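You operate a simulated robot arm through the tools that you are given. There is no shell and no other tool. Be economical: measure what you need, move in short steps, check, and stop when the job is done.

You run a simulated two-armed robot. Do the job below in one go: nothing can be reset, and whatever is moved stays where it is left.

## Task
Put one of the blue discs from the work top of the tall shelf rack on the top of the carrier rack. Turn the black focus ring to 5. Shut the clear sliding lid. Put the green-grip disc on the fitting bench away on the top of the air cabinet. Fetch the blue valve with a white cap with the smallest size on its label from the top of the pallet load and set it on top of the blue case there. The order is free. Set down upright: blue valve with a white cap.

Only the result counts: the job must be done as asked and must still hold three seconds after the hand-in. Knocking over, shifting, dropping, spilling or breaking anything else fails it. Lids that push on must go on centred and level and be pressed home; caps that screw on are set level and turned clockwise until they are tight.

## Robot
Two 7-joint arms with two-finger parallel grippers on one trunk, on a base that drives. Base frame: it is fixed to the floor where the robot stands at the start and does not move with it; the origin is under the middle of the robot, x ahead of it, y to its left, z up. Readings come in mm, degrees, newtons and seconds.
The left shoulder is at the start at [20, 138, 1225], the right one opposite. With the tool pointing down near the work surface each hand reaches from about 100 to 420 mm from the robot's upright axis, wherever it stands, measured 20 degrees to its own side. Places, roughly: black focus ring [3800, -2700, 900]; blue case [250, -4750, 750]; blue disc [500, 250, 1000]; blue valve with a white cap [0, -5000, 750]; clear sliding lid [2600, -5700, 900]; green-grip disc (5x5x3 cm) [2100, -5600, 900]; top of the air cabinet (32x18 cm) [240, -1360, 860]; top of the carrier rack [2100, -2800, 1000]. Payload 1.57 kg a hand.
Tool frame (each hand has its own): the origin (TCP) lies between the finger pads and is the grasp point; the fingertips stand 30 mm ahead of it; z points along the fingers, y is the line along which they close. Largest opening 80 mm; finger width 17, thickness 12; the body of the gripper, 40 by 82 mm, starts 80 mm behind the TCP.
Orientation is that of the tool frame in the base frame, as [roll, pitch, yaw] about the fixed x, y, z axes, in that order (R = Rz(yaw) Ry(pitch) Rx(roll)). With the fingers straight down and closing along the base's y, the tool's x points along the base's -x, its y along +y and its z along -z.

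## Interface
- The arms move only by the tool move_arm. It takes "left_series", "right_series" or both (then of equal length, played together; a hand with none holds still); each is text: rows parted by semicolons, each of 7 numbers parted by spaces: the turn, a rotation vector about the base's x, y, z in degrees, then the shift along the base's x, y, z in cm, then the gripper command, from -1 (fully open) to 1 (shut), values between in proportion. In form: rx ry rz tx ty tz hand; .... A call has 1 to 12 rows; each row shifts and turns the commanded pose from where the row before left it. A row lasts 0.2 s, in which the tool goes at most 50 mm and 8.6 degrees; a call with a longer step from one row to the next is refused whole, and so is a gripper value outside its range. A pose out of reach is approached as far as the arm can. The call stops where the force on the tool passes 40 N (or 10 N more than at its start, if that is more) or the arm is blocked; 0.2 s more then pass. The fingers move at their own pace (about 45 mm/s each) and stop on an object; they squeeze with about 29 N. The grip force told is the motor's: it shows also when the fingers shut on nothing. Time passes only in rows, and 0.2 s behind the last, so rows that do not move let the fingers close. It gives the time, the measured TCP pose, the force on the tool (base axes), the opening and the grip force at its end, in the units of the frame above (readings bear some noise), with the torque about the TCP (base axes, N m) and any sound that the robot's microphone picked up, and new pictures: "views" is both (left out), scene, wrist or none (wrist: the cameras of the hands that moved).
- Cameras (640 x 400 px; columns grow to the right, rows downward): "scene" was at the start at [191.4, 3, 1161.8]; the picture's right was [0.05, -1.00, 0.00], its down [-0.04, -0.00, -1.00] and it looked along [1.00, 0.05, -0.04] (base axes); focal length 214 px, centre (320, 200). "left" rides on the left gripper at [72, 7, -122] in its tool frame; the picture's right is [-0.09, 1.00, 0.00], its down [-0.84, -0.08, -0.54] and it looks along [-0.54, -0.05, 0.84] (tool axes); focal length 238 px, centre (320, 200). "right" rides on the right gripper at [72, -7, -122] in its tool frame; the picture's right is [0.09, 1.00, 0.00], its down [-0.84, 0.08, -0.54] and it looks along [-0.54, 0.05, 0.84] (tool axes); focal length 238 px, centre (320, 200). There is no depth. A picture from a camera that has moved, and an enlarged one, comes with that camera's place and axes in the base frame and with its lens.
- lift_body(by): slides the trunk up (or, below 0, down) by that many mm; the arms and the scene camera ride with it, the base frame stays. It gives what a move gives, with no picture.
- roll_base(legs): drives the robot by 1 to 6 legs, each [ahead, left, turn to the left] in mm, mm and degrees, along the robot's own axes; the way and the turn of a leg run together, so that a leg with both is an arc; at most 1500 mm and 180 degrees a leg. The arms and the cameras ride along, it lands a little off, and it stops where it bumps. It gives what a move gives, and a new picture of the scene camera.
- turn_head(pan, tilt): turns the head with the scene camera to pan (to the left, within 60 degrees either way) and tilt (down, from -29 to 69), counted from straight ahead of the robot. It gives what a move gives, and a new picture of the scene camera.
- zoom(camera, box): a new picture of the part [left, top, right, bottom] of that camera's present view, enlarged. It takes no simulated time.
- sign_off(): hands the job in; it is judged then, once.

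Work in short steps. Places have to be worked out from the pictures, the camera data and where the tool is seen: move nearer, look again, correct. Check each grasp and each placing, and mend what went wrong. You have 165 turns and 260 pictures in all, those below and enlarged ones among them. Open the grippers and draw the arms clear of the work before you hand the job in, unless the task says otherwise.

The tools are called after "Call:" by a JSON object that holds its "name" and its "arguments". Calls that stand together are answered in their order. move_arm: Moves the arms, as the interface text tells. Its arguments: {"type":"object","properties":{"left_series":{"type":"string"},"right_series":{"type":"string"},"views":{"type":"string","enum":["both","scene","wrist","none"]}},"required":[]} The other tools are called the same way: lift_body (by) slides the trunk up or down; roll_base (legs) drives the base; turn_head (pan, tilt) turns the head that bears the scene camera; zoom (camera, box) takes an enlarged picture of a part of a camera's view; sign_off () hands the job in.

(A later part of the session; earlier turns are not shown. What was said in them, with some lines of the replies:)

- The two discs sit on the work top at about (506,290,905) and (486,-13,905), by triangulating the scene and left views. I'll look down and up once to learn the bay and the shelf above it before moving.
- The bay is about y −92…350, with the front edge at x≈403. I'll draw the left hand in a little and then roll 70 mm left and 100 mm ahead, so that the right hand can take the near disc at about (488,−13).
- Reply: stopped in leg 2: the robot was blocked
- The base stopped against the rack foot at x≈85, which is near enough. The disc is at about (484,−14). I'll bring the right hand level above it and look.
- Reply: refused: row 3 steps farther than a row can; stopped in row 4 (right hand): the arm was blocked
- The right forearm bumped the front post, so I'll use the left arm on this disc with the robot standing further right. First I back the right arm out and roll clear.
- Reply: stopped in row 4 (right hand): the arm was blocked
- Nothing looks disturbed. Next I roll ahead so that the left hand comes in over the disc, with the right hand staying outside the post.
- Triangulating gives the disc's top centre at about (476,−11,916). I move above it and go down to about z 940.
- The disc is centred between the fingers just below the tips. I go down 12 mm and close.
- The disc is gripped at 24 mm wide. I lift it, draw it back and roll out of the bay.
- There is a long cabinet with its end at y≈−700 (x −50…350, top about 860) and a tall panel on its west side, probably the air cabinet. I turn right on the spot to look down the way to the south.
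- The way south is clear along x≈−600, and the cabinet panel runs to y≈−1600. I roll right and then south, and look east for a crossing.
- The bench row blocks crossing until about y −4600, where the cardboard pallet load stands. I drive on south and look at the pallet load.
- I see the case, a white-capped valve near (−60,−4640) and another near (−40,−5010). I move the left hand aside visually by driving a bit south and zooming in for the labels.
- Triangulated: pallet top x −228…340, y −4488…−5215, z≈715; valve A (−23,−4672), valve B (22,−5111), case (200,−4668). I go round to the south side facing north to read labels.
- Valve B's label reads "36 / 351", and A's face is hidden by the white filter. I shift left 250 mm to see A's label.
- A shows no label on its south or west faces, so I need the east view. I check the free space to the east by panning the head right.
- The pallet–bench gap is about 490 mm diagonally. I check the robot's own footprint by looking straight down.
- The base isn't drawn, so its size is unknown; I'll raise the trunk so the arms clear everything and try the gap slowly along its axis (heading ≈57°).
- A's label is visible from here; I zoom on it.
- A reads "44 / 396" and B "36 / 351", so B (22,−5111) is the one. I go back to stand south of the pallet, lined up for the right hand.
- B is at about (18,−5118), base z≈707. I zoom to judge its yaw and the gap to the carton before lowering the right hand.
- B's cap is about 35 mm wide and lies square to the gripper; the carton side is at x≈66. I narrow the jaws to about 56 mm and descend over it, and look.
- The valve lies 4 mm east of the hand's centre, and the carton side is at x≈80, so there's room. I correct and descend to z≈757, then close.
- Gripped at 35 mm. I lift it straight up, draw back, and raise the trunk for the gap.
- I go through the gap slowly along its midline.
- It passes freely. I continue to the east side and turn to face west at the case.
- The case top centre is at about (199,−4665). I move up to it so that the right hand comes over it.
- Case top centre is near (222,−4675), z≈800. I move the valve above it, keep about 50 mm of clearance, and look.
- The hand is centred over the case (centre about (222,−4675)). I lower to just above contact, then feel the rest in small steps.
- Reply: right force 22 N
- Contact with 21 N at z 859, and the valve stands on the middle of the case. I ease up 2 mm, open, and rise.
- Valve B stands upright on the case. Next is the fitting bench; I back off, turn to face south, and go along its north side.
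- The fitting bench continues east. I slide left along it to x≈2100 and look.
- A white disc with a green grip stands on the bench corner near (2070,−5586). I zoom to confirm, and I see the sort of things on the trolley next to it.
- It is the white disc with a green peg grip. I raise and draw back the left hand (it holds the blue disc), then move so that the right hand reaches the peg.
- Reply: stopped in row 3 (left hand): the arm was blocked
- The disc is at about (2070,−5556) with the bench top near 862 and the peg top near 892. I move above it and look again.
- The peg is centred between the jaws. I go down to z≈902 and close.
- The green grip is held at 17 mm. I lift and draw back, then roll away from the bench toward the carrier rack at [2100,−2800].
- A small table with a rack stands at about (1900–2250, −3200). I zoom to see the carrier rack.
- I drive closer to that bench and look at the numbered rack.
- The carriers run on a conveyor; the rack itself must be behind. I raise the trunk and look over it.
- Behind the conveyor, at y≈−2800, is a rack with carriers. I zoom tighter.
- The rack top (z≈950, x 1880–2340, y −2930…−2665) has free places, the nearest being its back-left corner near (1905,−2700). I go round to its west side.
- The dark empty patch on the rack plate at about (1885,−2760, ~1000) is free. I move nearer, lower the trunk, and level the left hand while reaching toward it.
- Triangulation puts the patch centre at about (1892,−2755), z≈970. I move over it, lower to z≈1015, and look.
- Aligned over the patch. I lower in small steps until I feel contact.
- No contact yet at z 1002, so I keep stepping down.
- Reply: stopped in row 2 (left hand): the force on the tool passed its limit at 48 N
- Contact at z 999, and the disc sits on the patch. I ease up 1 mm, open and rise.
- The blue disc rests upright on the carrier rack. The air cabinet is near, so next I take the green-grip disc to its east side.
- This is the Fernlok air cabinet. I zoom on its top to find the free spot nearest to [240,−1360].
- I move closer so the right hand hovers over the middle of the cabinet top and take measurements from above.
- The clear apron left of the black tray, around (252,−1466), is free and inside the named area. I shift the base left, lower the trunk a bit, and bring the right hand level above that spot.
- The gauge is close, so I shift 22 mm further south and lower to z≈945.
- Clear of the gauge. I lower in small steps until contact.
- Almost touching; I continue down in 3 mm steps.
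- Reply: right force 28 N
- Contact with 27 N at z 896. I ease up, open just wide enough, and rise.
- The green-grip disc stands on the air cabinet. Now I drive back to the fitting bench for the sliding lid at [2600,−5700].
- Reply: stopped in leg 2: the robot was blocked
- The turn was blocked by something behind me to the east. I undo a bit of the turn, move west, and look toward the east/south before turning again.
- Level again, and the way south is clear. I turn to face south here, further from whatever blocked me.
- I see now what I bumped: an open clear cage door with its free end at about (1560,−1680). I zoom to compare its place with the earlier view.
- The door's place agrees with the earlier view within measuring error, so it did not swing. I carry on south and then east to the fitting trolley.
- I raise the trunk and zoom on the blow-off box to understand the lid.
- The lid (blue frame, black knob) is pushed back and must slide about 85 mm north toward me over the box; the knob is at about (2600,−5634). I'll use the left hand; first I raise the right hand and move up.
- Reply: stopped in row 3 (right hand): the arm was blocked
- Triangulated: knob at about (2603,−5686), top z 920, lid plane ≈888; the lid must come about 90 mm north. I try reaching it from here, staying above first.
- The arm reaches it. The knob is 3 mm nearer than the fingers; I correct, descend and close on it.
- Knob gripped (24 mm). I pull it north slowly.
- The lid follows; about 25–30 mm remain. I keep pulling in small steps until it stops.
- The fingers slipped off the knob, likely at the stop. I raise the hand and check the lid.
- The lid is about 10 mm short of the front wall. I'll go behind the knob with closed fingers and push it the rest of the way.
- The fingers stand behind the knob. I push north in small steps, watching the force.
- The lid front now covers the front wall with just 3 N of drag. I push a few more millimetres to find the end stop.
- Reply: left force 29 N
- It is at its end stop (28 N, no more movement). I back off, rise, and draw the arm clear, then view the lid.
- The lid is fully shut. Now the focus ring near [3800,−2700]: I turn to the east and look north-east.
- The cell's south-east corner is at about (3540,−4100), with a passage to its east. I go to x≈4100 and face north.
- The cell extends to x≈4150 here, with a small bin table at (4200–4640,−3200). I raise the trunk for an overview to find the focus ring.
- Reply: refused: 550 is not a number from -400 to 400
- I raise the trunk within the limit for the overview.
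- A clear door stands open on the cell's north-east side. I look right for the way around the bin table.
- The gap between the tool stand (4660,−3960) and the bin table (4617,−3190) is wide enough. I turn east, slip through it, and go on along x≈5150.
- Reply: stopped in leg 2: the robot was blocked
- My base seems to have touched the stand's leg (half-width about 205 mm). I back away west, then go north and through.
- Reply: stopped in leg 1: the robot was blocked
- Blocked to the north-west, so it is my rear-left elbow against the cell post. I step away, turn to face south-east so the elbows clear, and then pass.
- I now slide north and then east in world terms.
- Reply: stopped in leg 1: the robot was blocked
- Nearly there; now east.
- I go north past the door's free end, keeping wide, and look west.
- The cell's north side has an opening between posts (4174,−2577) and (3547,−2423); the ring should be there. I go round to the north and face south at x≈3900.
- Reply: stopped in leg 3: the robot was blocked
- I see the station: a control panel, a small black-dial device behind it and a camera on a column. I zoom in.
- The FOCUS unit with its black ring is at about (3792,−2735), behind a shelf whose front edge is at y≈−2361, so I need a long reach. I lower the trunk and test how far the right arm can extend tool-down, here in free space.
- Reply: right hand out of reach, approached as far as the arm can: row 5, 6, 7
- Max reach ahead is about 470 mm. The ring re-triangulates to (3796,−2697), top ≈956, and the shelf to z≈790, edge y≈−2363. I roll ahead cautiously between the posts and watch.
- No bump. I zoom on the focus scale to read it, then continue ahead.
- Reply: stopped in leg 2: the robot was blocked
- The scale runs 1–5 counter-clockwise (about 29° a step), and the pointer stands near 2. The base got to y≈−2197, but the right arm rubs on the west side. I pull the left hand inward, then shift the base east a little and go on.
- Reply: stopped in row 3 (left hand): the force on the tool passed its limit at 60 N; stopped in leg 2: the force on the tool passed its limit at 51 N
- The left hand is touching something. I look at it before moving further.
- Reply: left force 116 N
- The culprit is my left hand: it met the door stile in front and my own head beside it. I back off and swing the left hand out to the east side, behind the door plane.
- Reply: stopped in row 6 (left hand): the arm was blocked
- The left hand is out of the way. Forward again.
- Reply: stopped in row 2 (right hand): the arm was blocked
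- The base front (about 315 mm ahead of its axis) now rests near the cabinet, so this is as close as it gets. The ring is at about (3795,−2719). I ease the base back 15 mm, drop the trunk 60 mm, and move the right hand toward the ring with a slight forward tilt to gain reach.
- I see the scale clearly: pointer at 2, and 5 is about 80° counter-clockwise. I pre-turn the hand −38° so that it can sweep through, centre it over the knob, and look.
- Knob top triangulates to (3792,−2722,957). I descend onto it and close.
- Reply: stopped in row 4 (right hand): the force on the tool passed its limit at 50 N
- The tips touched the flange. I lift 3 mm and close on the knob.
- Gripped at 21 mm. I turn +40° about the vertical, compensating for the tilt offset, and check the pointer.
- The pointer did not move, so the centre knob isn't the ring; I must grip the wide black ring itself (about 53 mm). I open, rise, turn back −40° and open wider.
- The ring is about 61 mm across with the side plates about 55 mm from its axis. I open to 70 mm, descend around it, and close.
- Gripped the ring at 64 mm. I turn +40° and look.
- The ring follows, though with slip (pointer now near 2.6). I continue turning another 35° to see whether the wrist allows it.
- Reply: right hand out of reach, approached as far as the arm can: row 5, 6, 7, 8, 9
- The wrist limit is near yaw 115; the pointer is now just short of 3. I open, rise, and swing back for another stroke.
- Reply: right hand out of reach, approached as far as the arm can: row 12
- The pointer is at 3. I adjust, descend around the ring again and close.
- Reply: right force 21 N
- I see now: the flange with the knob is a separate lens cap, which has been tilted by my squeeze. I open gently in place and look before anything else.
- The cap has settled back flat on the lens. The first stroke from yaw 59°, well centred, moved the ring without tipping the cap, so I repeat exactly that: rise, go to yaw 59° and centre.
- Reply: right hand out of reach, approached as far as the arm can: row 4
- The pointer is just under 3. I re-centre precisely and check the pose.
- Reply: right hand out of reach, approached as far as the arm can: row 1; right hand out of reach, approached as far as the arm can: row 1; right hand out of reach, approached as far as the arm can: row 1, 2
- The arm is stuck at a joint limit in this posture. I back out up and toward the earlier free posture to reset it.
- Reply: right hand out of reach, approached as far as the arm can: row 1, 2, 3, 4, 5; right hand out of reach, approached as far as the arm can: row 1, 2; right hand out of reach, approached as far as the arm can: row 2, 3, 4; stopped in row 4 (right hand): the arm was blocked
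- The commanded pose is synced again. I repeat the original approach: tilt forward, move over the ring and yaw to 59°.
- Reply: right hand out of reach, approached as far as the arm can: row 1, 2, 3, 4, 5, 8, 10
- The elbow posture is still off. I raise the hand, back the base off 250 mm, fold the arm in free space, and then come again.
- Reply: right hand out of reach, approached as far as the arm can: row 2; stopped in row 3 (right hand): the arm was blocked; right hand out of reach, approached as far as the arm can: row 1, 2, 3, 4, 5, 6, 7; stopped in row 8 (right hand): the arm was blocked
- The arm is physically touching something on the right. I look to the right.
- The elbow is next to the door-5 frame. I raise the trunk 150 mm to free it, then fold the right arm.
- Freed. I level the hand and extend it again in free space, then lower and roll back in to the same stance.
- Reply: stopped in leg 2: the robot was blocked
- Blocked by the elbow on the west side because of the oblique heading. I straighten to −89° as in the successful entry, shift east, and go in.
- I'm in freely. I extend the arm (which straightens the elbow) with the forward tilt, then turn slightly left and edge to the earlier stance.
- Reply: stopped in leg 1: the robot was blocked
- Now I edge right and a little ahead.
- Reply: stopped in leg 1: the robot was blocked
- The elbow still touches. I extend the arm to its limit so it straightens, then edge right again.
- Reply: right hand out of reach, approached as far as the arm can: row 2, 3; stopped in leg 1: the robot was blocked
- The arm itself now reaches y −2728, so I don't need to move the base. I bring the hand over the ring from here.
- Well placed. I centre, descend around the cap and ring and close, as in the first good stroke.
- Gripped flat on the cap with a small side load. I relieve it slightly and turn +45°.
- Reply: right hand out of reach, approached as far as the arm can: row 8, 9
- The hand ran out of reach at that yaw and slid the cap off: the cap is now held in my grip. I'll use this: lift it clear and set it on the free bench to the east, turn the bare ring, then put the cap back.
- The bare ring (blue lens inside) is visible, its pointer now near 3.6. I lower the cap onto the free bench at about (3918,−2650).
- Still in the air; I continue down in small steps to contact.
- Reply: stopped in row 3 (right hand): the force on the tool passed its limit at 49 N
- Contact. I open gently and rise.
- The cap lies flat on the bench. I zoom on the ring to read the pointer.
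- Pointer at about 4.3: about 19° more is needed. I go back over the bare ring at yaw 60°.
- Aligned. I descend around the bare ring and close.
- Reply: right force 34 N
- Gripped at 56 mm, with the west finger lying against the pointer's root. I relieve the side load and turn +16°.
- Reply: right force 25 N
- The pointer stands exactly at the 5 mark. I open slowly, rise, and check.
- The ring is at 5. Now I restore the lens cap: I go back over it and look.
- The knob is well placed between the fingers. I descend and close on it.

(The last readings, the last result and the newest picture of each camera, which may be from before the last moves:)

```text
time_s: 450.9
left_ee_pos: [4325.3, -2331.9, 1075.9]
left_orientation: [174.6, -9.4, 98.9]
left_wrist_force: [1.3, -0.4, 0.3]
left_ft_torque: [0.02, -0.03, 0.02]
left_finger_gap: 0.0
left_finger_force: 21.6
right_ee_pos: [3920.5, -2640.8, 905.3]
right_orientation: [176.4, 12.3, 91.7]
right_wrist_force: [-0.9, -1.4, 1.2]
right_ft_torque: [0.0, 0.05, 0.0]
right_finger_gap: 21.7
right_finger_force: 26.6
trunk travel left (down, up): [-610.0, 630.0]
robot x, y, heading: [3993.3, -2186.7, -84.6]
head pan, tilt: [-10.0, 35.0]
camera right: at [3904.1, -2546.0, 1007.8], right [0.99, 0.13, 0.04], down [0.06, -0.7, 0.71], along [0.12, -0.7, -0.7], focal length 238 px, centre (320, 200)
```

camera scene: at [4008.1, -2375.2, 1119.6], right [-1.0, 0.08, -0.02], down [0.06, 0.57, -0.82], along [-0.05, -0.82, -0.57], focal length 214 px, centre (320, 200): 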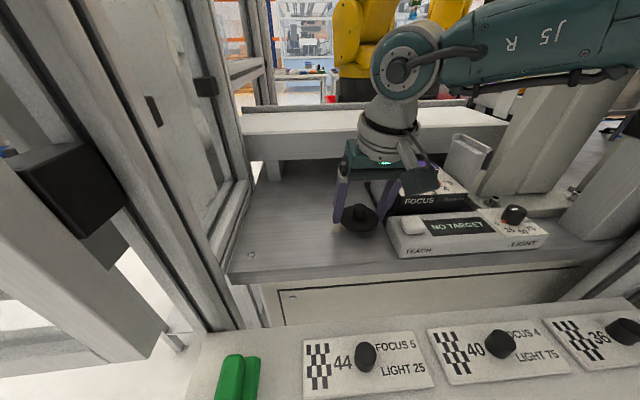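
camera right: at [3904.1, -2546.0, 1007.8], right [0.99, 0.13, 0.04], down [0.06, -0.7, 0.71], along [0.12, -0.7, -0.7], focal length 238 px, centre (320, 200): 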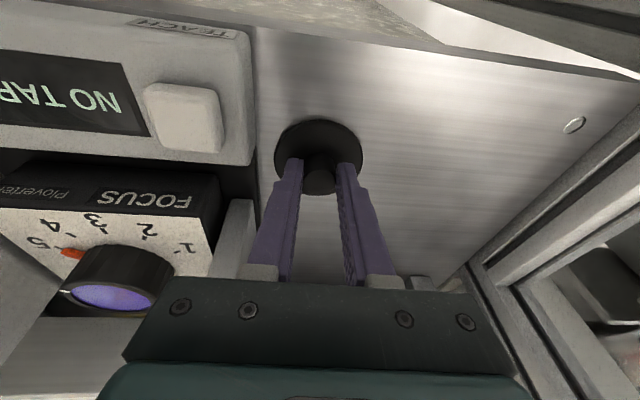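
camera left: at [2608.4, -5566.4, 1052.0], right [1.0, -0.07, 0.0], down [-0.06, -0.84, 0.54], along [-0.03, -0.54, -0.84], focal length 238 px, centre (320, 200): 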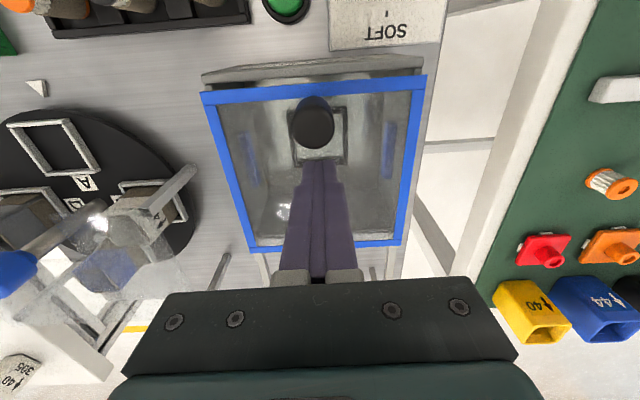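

Knob gripped. I lift the cap and carry it over the lens (same yaw as when I read the ring).

Call:
{"name": "move_arm", "arguments": {"right_series": "0 0 0 0 0 4 1; 0 0 0 0 0 4.5 1; 0 0 0 0 0 3 1; 0 0 -4 -3.2 -1.9 0 1; 0 0 -4 -3.2 -1.9 0 1; 0 0 -4 -3.2 -1.9 0 1; 0 0 -4 -3.3 -1.8 0 1; 0 0 0 0 0 0 1", "views": "both"}}

```text
time_s: 451.9
left_ee_pos: [4325.3, -2329.7, 1073.2]
left_orientation: [174.6, -9.4, 98.9]
left_wrist_force: [0.8, -0.6, 0.3]
left_ft_torque: [-0.03, 0.01, -0.06]
left_finger_gap: 0.0
left_finger_force: 21.8
right_ee_pos: [3895.0, -2656.4, 1020.1]
right_orientation: [174.6, 11.5, 88.5]
right_wrist_force: [8.9, 5.2, 0.6]
right_ft_torque: [0.21, -0.31, 0.12]
right_finger_gap: 21.4
right_finger_force: 28.9
trunk travel left (down, up): [-610.0, 630.0]
robot x, y, heading: [3997.6, -2187.8, -84.1]
head pan, tilt: [-10.0, 35.0]
stopped in row 5 (right hand): the force on the tool passed its limit at 57 N (the readings are from after the stop); the commanded pose is now the measured one
camera scene: at [4007.8, -2374.8, 1119.2], right [-1.0, 0.08, -0.01], down [0.05, 0.57, -0.82], along [-0.06, -0.82, -0.57], focal length 214 px, centre (320, 200)
camera right: at [3881.1, -2562.0, 1124.0], right [0.99, 0.08, 0.07], down [0.01, -0.71, 0.7], along [0.11, -0.7, -0.71], focal length 238 px, centre (320, 200)
```

scene: 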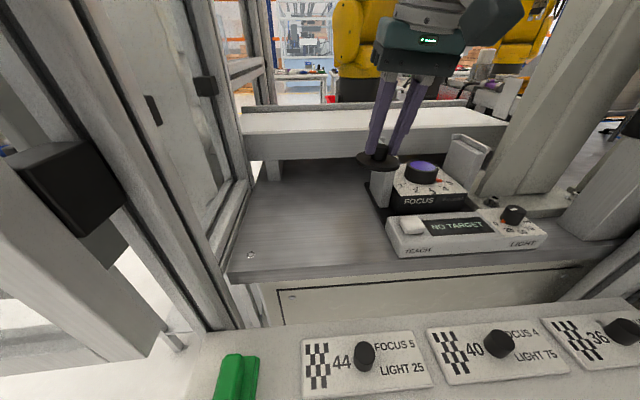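
right: 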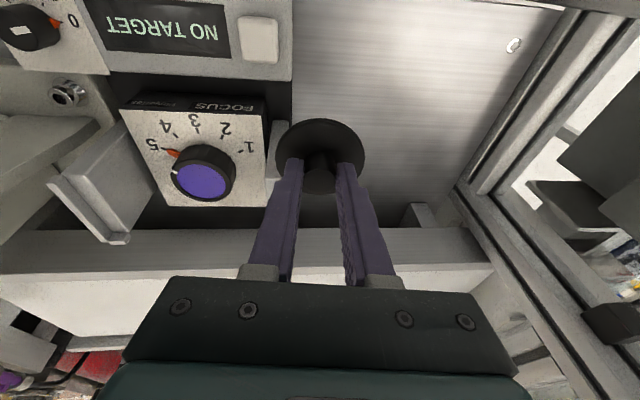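

The cap met the side plate. I back off slightly, rise 45 mm and go over the plate.

Call:
{"name": "move_arm", "arguments": {"right_series": "0 0 0 0.6 0.3 0 1; 0 0 0 0 0 2.5 1; 0 0 0 0 0 2.5 1; 0 0 -4 -2.9 -1.6 0 1; 0 0 -4 -2.9 -1.6 0 1; 0 0 -4 -2.9 -1.6 0 1; 0 0 0 -2.3 -1.5 0 1; 0 0 0 0 0 0 1", "views": "wrist"}}

```text
time_s: 453.7
left_ee_pos: [4326.0, -2330.5, 1073.8]
left_orientation: [174.4, -9.3, 99.1]
left_wrist_force: [-0.8, 0.0, -0.5]
left_ft_torque: [-0.01, 0.03, -0.02]
left_finger_gap: 0.0
left_finger_force: 21.3
right_ee_pos: [3790.7, -2716.6, 1068.2]
right_orientation: [174.7, 11.4, 76.2]
right_wrist_force: [-0.7, 0.0, -1.1]
right_ft_torque: [-0.01, -0.01, 0.05]
right_finger_gap: 21.5
right_finger_force: 29.3
trunk travel left (down, up): [-610.0, 630.0]
robot x, y, heading: [3991.3, -2184.2, -84.2]
head pan, tilt: [-10.0, 35.0]
camera right: at [3796.1, -2621.5, 1171.9], right [0.99, -0.13, 0.07], down [-0.14, -0.7, 0.7], along [-0.04, -0.71, -0.71], focal length 238 px, centre (320, 200)
```

right: 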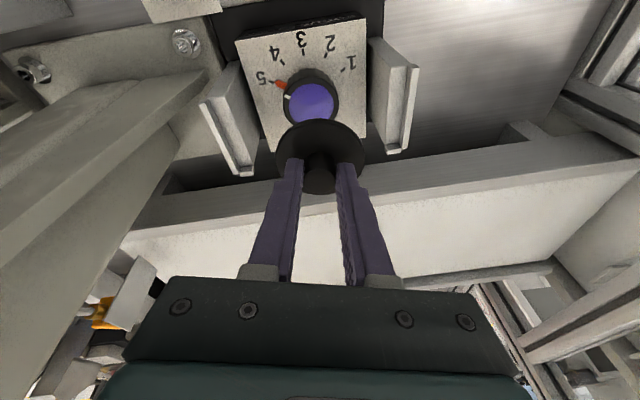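

The cap is centred over the lens. I lower it to just above, then feel for contact.

Call:
{"name": "move_arm", "arguments": {"right_series": "0 0 0 0 0.05 -4 1; 0 0 0 0 0 -2.5 1; 0 0 0 0 0 -1 1; 0 0 0 0 0 -0.4 1; 0 0 0 0 0 -0.3 1; 0 0 0 0 0 -0.3 1; 0 0 0 0 0 -0.2 1", "views": "wrist"}}

```text
time_s: 455.3
left_ee_pos: [4325.9, -2330.0, 1075.1]
left_orientation: [174.5, -9.3, 99.2]
left_wrist_force: [0.7, 0.6, 0.0]
left_ft_torque: [-0.02, 0.02, 0.02]
left_finger_gap: 0.0
left_finger_force: 21.4
right_ee_pos: [3791.5, -2718.5, 983.5]
right_orientation: [174.5, 11.8, 76.2]
right_wrist_force: [-0.3, 0.6, 17.4]
right_ft_torque: [-0.13, 0.48, -0.01]
right_finger_gap: 21.4
right_finger_force: 29.2
trunk travel left (down, up): [-610.0, 630.0]
robot x, y, heading: [3992.2, -2186.3, -84.4]
head pan, tilt: [-10.0, 35.0]
camera right: at [3797.2, -2622.3, 1086.8], right [0.99, -0.13, 0.07], down [-0.14, -0.69, 0.71], along [-0.04, -0.71, -0.7], focal length 238 px, centre (320, 200)
```

right: 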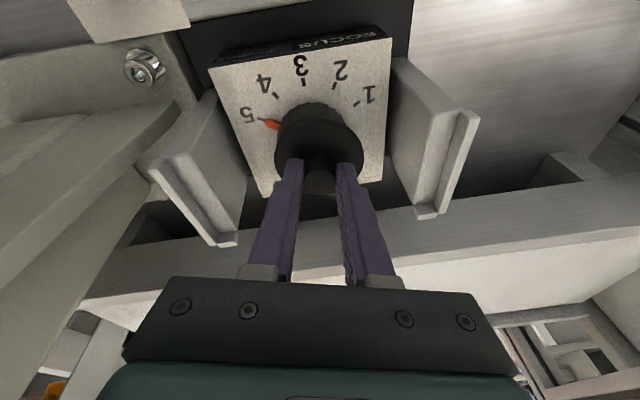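

Contact. I lift 3 mm, shift 3 mm north to centre it, set down, and release the knob.

Call:
{"name": "move_arm", "arguments": {"right_series": "0 0 0 0 0.3 0.3 1; 0 0 0 0 0 -0.2 1; 0 0 0 0 0 -0.15 1; 0 0 0 0 0 0 0.6; 0 0 0 0 0 0 0.2; 0 0 0 0 0 0 0; 0 0 0 0 0 2 0; 0 0 0 0 0 3 0; 0 0 0 0 0 3 0", "views": "wrist"}}

Call:
{"name": "zoom", "arguments": {"camera": "right", "box": [190, 20, 440, 200]}}

```text
time_s: 457.3
left_ee_pos: [4326.2, -2330.0, 1073.7]
left_orientation: [174.5, -9.3, 99.1]
left_wrist_force: [0.0, 0.4, 1.1]
left_ft_torque: [0.01, 0.0, -0.02]
left_finger_gap: 0.0
left_finger_force: 21.2
right_ee_pos: [3790.8, -2713.2, 1060.0]
right_orientation: [174.7, 11.5, 76.2]
right_wrist_force: [0.4, 0.3, -0.6]
right_ft_torque: [-0.03, 0.02, 0.02]
right_finger_gap: 40.0
right_finger_force: 0.0
trunk travel left (down, up): [-610.0, 630.0]
robot x, y, heading: [3994.0, -2189.4, -84.4]
head pan, tilt: [-10.0, 35.0]
camera right: at [3796.6, -2618.4, 1163.8], right [0.99, -0.13, 0.07], down [-0.14, -0.7, 0.7], along [-0.04, -0.7, -0.71], focal length 238 px, centre (320, 200)
```

right: 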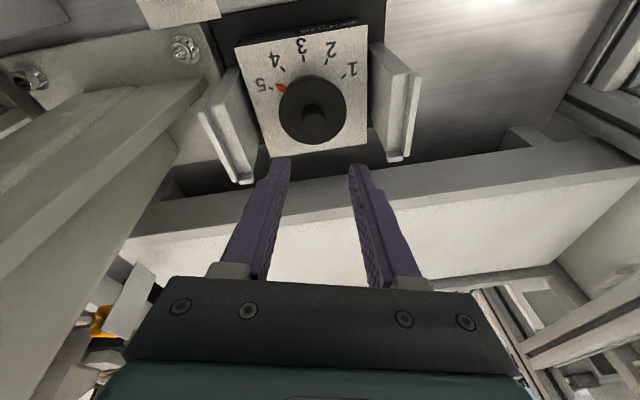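

```text
2.22 times, centred on (315, 110) of right
camera zoom: at [3796.6, -2618.4, 1163.8], right [0.99, -0.13, 0.07], down [-0.14, -0.7, 0.7], along [-0.04, -0.7, -0.71], focal length 530 px, centre (331, 400)
```

zoom: 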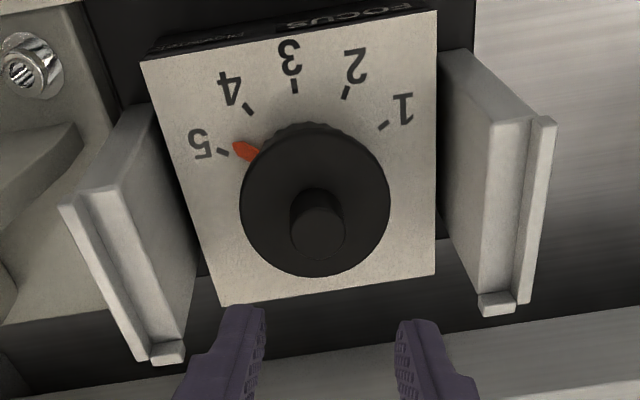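

The cap is on, but the pointer slipped back to about 4.7. I'll re-grip the cap's knob, press down lightly so that friction drags the ring, and turn a little counter-clockwise.

Call:
{"name": "move_arm", "arguments": {"right_series": "0 0 -5 0.05 -0.15 -3 0; 0 0 -5 0.05 -0.1 -3 0; 0 0 0 0 0 -1.5 0; 0 0 0 0 0 0 0.4; 0 0 0 0 0 0 1; 0 0 0 0 0 0 1; 0 0 0 0 0 -0.25 1; 0 0 0 0 0 -0.2 1", "views": "none"}}

```text
time_s: 459.2
left_ee_pos: [4324.1, -2331.7, 1072.8]
left_orientation: [174.7, -9.4, 99.0]
left_wrist_force: [0.1, -0.3, 0.1]
left_ft_torque: [-0.01, 0.01, 0.03]
left_finger_gap: 0.0
left_finger_force: 21.3
right_ee_pos: [3791.2, -2715.8, 987.0]
right_orientation: [174.8, 11.5, 66.1]
right_wrist_force: [0.4, -0.1, 1.6]
right_ft_torque: [-0.01, 0.05, -0.04]
right_finger_gap: 21.3
right_finger_force: 28.7
trunk travel left (down, up): [-610.0, 630.0]
robot x, y, heading: [3993.3, -2187.4, -84.3]
head pan, tilt: [-10.0, 35.0]
stopped in row 8 (right hand): the force on the tool passed its limit at 43 N (the readings are from after the stop); the commanded pose is now the measured one
```

Call:
{"name": "move_arm", "arguments": {"right_series": "0 0 0 0 0 -0.15 1; 0 0 4 -0.02 0 -0.05 1; 0 0 4 -0.02 0 0 1; 0 0 4 -0.02 0 0 1; 0 0 4 -0.02 0 0 1", "views": "none"}}

Call:
{"name": "zoom", "arguments": {"camera": "right", "box": [190, 40, 440, 220]}}

```text
time_s: 460.4
left_ee_pos: [4325.1, -2331.9, 1074.6]
left_orientation: [174.6, -9.2, 99.0]
left_wrist_force: [-0.1, -0.1, -0.1]
left_ft_torque: [0.03, 0.02, 0.04]
left_finger_gap: 0.1
left_finger_force: 21.3
right_ee_pos: [3790.0, -2716.9, 985.5]
right_orientation: [174.7, 12.0, 82.1]
right_wrist_force: [-11.5, 4.8, 27.4]
right_ft_torque: [0.08, 0.52, -0.14]
right_finger_gap: 21.5
right_finger_force: 29.4
trunk travel left (down, up): [-610.0, 630.0]
robot x, y, heading: [3993.5, -2188.4, -84.1]
head pan, tilt: [-10.0, 35.0]
```

```text
2.22 times, centred on (315, 130) of right
camera zoom: at [3785.8, -2621.8, 1088.4], right [1.0, -0.03, 0.07], down [-0.07, -0.7, 0.71], along [0.03, -0.71, -0.7], focal length 530 px, centre (331, 356)
```

zoom: 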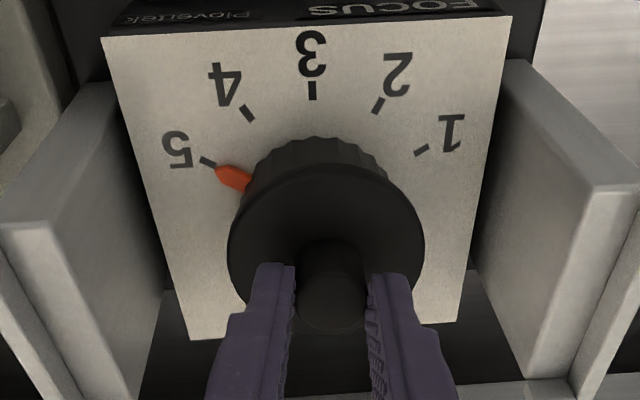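

The pointer aligns with 5 again. I relieve the pressure before opening so the ring is not dragged, then rise.

Call:
{"name": "move_arm", "arguments": {"right_series": "0 0 0 -0.05 0.03 0.2 1; 0 0 0 0 0 0.05 0.7; 0 0 0 0 0 0 0.3; 0 0 0 0 0 0 0; 0 0 0 0 0 2 0; 0 0 0 0 0 3 0; 0 0 0 0 0 3 0; 0 0 -6 0 0 0 0", "views": "none"}}

Call:
{"name": "zoom", "arguments": {"camera": "right", "box": [190, 20, 440, 200]}}

```text
time_s: 462.2
left_ee_pos: [4325.5, -2329.8, 1074.5]
left_orientation: [174.5, -9.3, 99.0]
left_wrist_force: [-0.1, -0.3, 0.6]
left_ft_torque: [0.03, 0.01, -0.03]
left_finger_gap: 0.0
left_finger_force: 21.2
right_ee_pos: [3789.9, -2716.2, 1065.1]
right_orientation: [174.6, 11.5, 76.1]
right_wrist_force: [0.5, 0.4, -0.6]
right_ft_torque: [0.04, -0.03, 0.01]
right_finger_gap: 40.2
right_finger_force: 0.1
trunk travel left (down, up): [-610.0, 630.0]
robot x, y, heading: [3997.0, -2185.0, -84.3]
head pan, tilt: [-10.0, 35.0]
```

```text
2.22 times, centred on (315, 110) of right
camera zoom: at [3795.8, -2620.3, 1169.4], right [0.99, -0.13, 0.07], down [-0.15, -0.7, 0.7], along [-0.04, -0.71, -0.71], focal length 530 px, centre (331, 400)
```

zoom: 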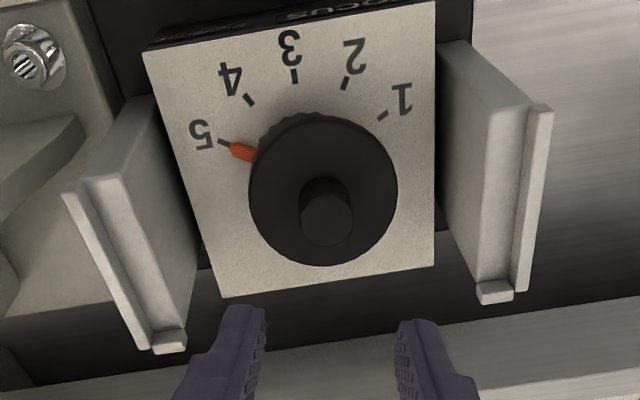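

The ring reads 5 with the cap back on. I open both grippers, rise a little and roll straight back out.

Call:
{"name": "move_arm", "arguments": {"right_series": "0 0 0 0 0 1 -0.5; 0 0 0 0 0 0 -1", "left_series": "0 0 0 0 0 0 -1; 0 0 0 0 0 0 -1", "views": "none"}}

Call:
{"name": "roll_base", "arguments": {"legs": [[-120, 25, 0], [-250, 20, 0]]}}

Call:
{"name": "turn_head", "arguments": {"pan": 0, "tilt": 25}}

```text
time_s: 462.8
left_ee_pos: [4325.7, -2331.3, 1074.2]
left_orientation: [174.5, -9.4, 99.2]
left_wrist_force: [-0.5, -0.3, 0.8]
left_ft_torque: [0.01, 0.02, 0.01]
left_finger_gap: 50.0
left_finger_force: 0.1
right_ee_pos: [3790.5, -2716.5, 1075.9]
right_orientation: [174.6, 11.5, 76.2]
right_wrist_force: [0.6, 0.8, 0.1]
right_ft_torque: [0.01, 0.0, 0.02]
right_finger_gap: 80.0
right_finger_force: 0.0
trunk travel left (down, up): [-610.0, 630.0]
robot x, y, heading: [3989.8, -2183.5, -84.5]
head pan, tilt: [-10.0, 35.0]
```

```text
time_s: 465.4
left_ee_pos: [4321.9, -1962.8, 1070.3]
left_orientation: [175.4, -9.3, 99.0]
left_wrist_force: [0.3, -1.0, -0.1]
left_ft_torque: [-0.01, -0.01, -0.02]
left_finger_gap: 80.2
left_finger_force: 0.1
right_ee_pos: [3786.7, -2348.6, 1078.9]
right_orientation: [175.4, 11.7, 76.4]
right_wrist_force: [0.4, -1.0, -0.1]
right_ft_torque: [-0.02, 0.0, 0.0]
right_finger_gap: 79.9
right_finger_force: 0.2
trunk travel left (down, up): [-610.0, 630.0]
robot x, y, heading: [4001.1, -1818.8, -84.3]
head pan, tilt: [-10.0, 35.0]
camera scene: at [4005.7, -2007.2, 1119.5], right [-1.0, 0.08, 0.0], down [0.04, 0.57, -0.82], along [-0.06, -0.82, -0.57], focal length 214 px, centre (320, 200)
```

scene: 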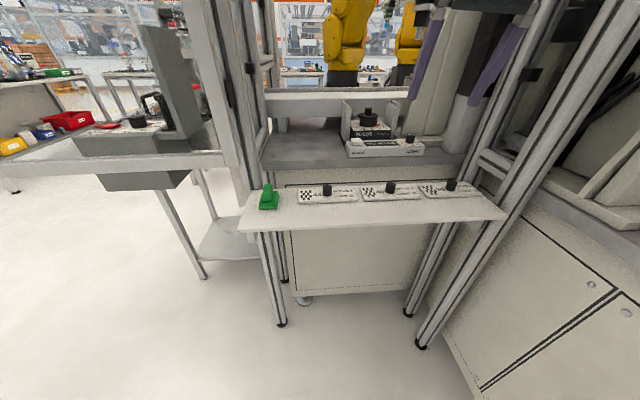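

```text
time_s: 466.1
left_ee_pos: [4321.9, -1963.1, 1069.9]
left_orientation: [175.4, -9.4, 99.0]
left_wrist_force: [0.2, 0.1, -0.5]
left_ft_torque: [0.0, -0.02, 0.02]
left_finger_gap: 80.0
left_finger_force: 0.0
right_ee_pos: [3786.4, -2348.0, 1078.0]
right_orientation: [175.4, 11.8, 76.3]
right_wrist_force: [0.7, 0.1, 0.0]
right_ft_torque: [0.01, 0.0, -0.02]
right_finger_gap: 79.9
right_finger_force: 0.0
trunk travel left (down, up): [-610.0, 630.0]
robot x, y, heading: [4002.9, -1819.3, -84.1]
head pan, tilt: [0.0, 25.0]
camera scene: at [4021.4, -2011.1, 1135.2], right [-1.0, -0.1, 0.0], down [-0.04, 0.42, -0.91], along [0.09, -0.9, -0.42], focal length 214 px, centre (320, 200)
```

scene: 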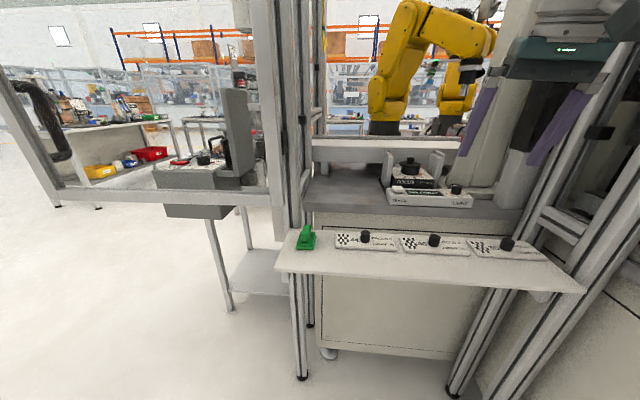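

I'm clear. One last zoom on the focus unit from here.

Call:
{"name": "zoom", "arguments": {"camera": "scene", "box": [375, 145, 475, 215]}}

```text
5.71 times, centred on (425, 180) of scene
camera zoom: at [4021.4, -2011.1, 1135.2], right [-1.0, -0.1, 0.0], down [-0.04, 0.42, -0.91], along [0.09, -0.9, -0.42], focal length 1226 px, centre (-280, 314)
```

zoom: 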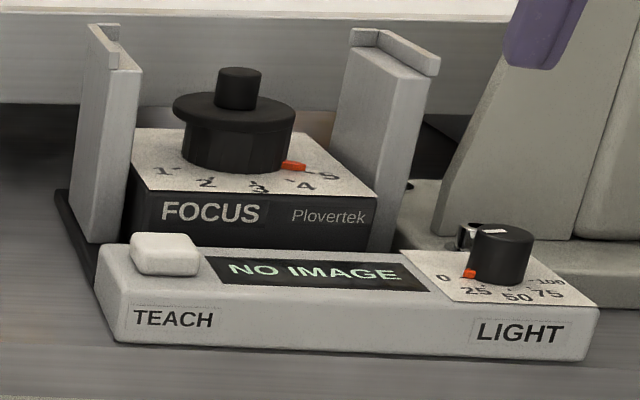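

The ring points at 5, the cap sits level on the lens, both hands are empty and clear. I hand the job in.

Call:
{"name": "sign_off", "arguments": {}}

```text
The job is handed in.
```

All five jobs are done and handed in, but along the way I displaced a lens cap and bumped some fixtures:

- **Blue disc:** one disc from the tall shelf rack now stands on a free patch on top of the carrier rack.
- **Focus ring:** it points at 5. A loose lens cap on the focus unit slipped off while I turned the ring. I set it down on the bench, then put it back on the lens. It sits level but may be a few millimetres off-centre.
- **Sliding lid:** pushed shut to its end stop on the blow-off box.
- **Green-grip disc:** standing on the top of the air cabinet, near the front left.
- **Blue valve:** the one marked 36 / 351 (the other is 44 / 396) stands upright on the blue case.
- **Bumps:** the robot bumped a shelf post, an open clear cage door and the cell frame, and the cap hit the focus unit's side plate. The clear door's position matched an earlier view to within about 30 mm. I saw nothing shifted by the other bumps, but did not measure them.
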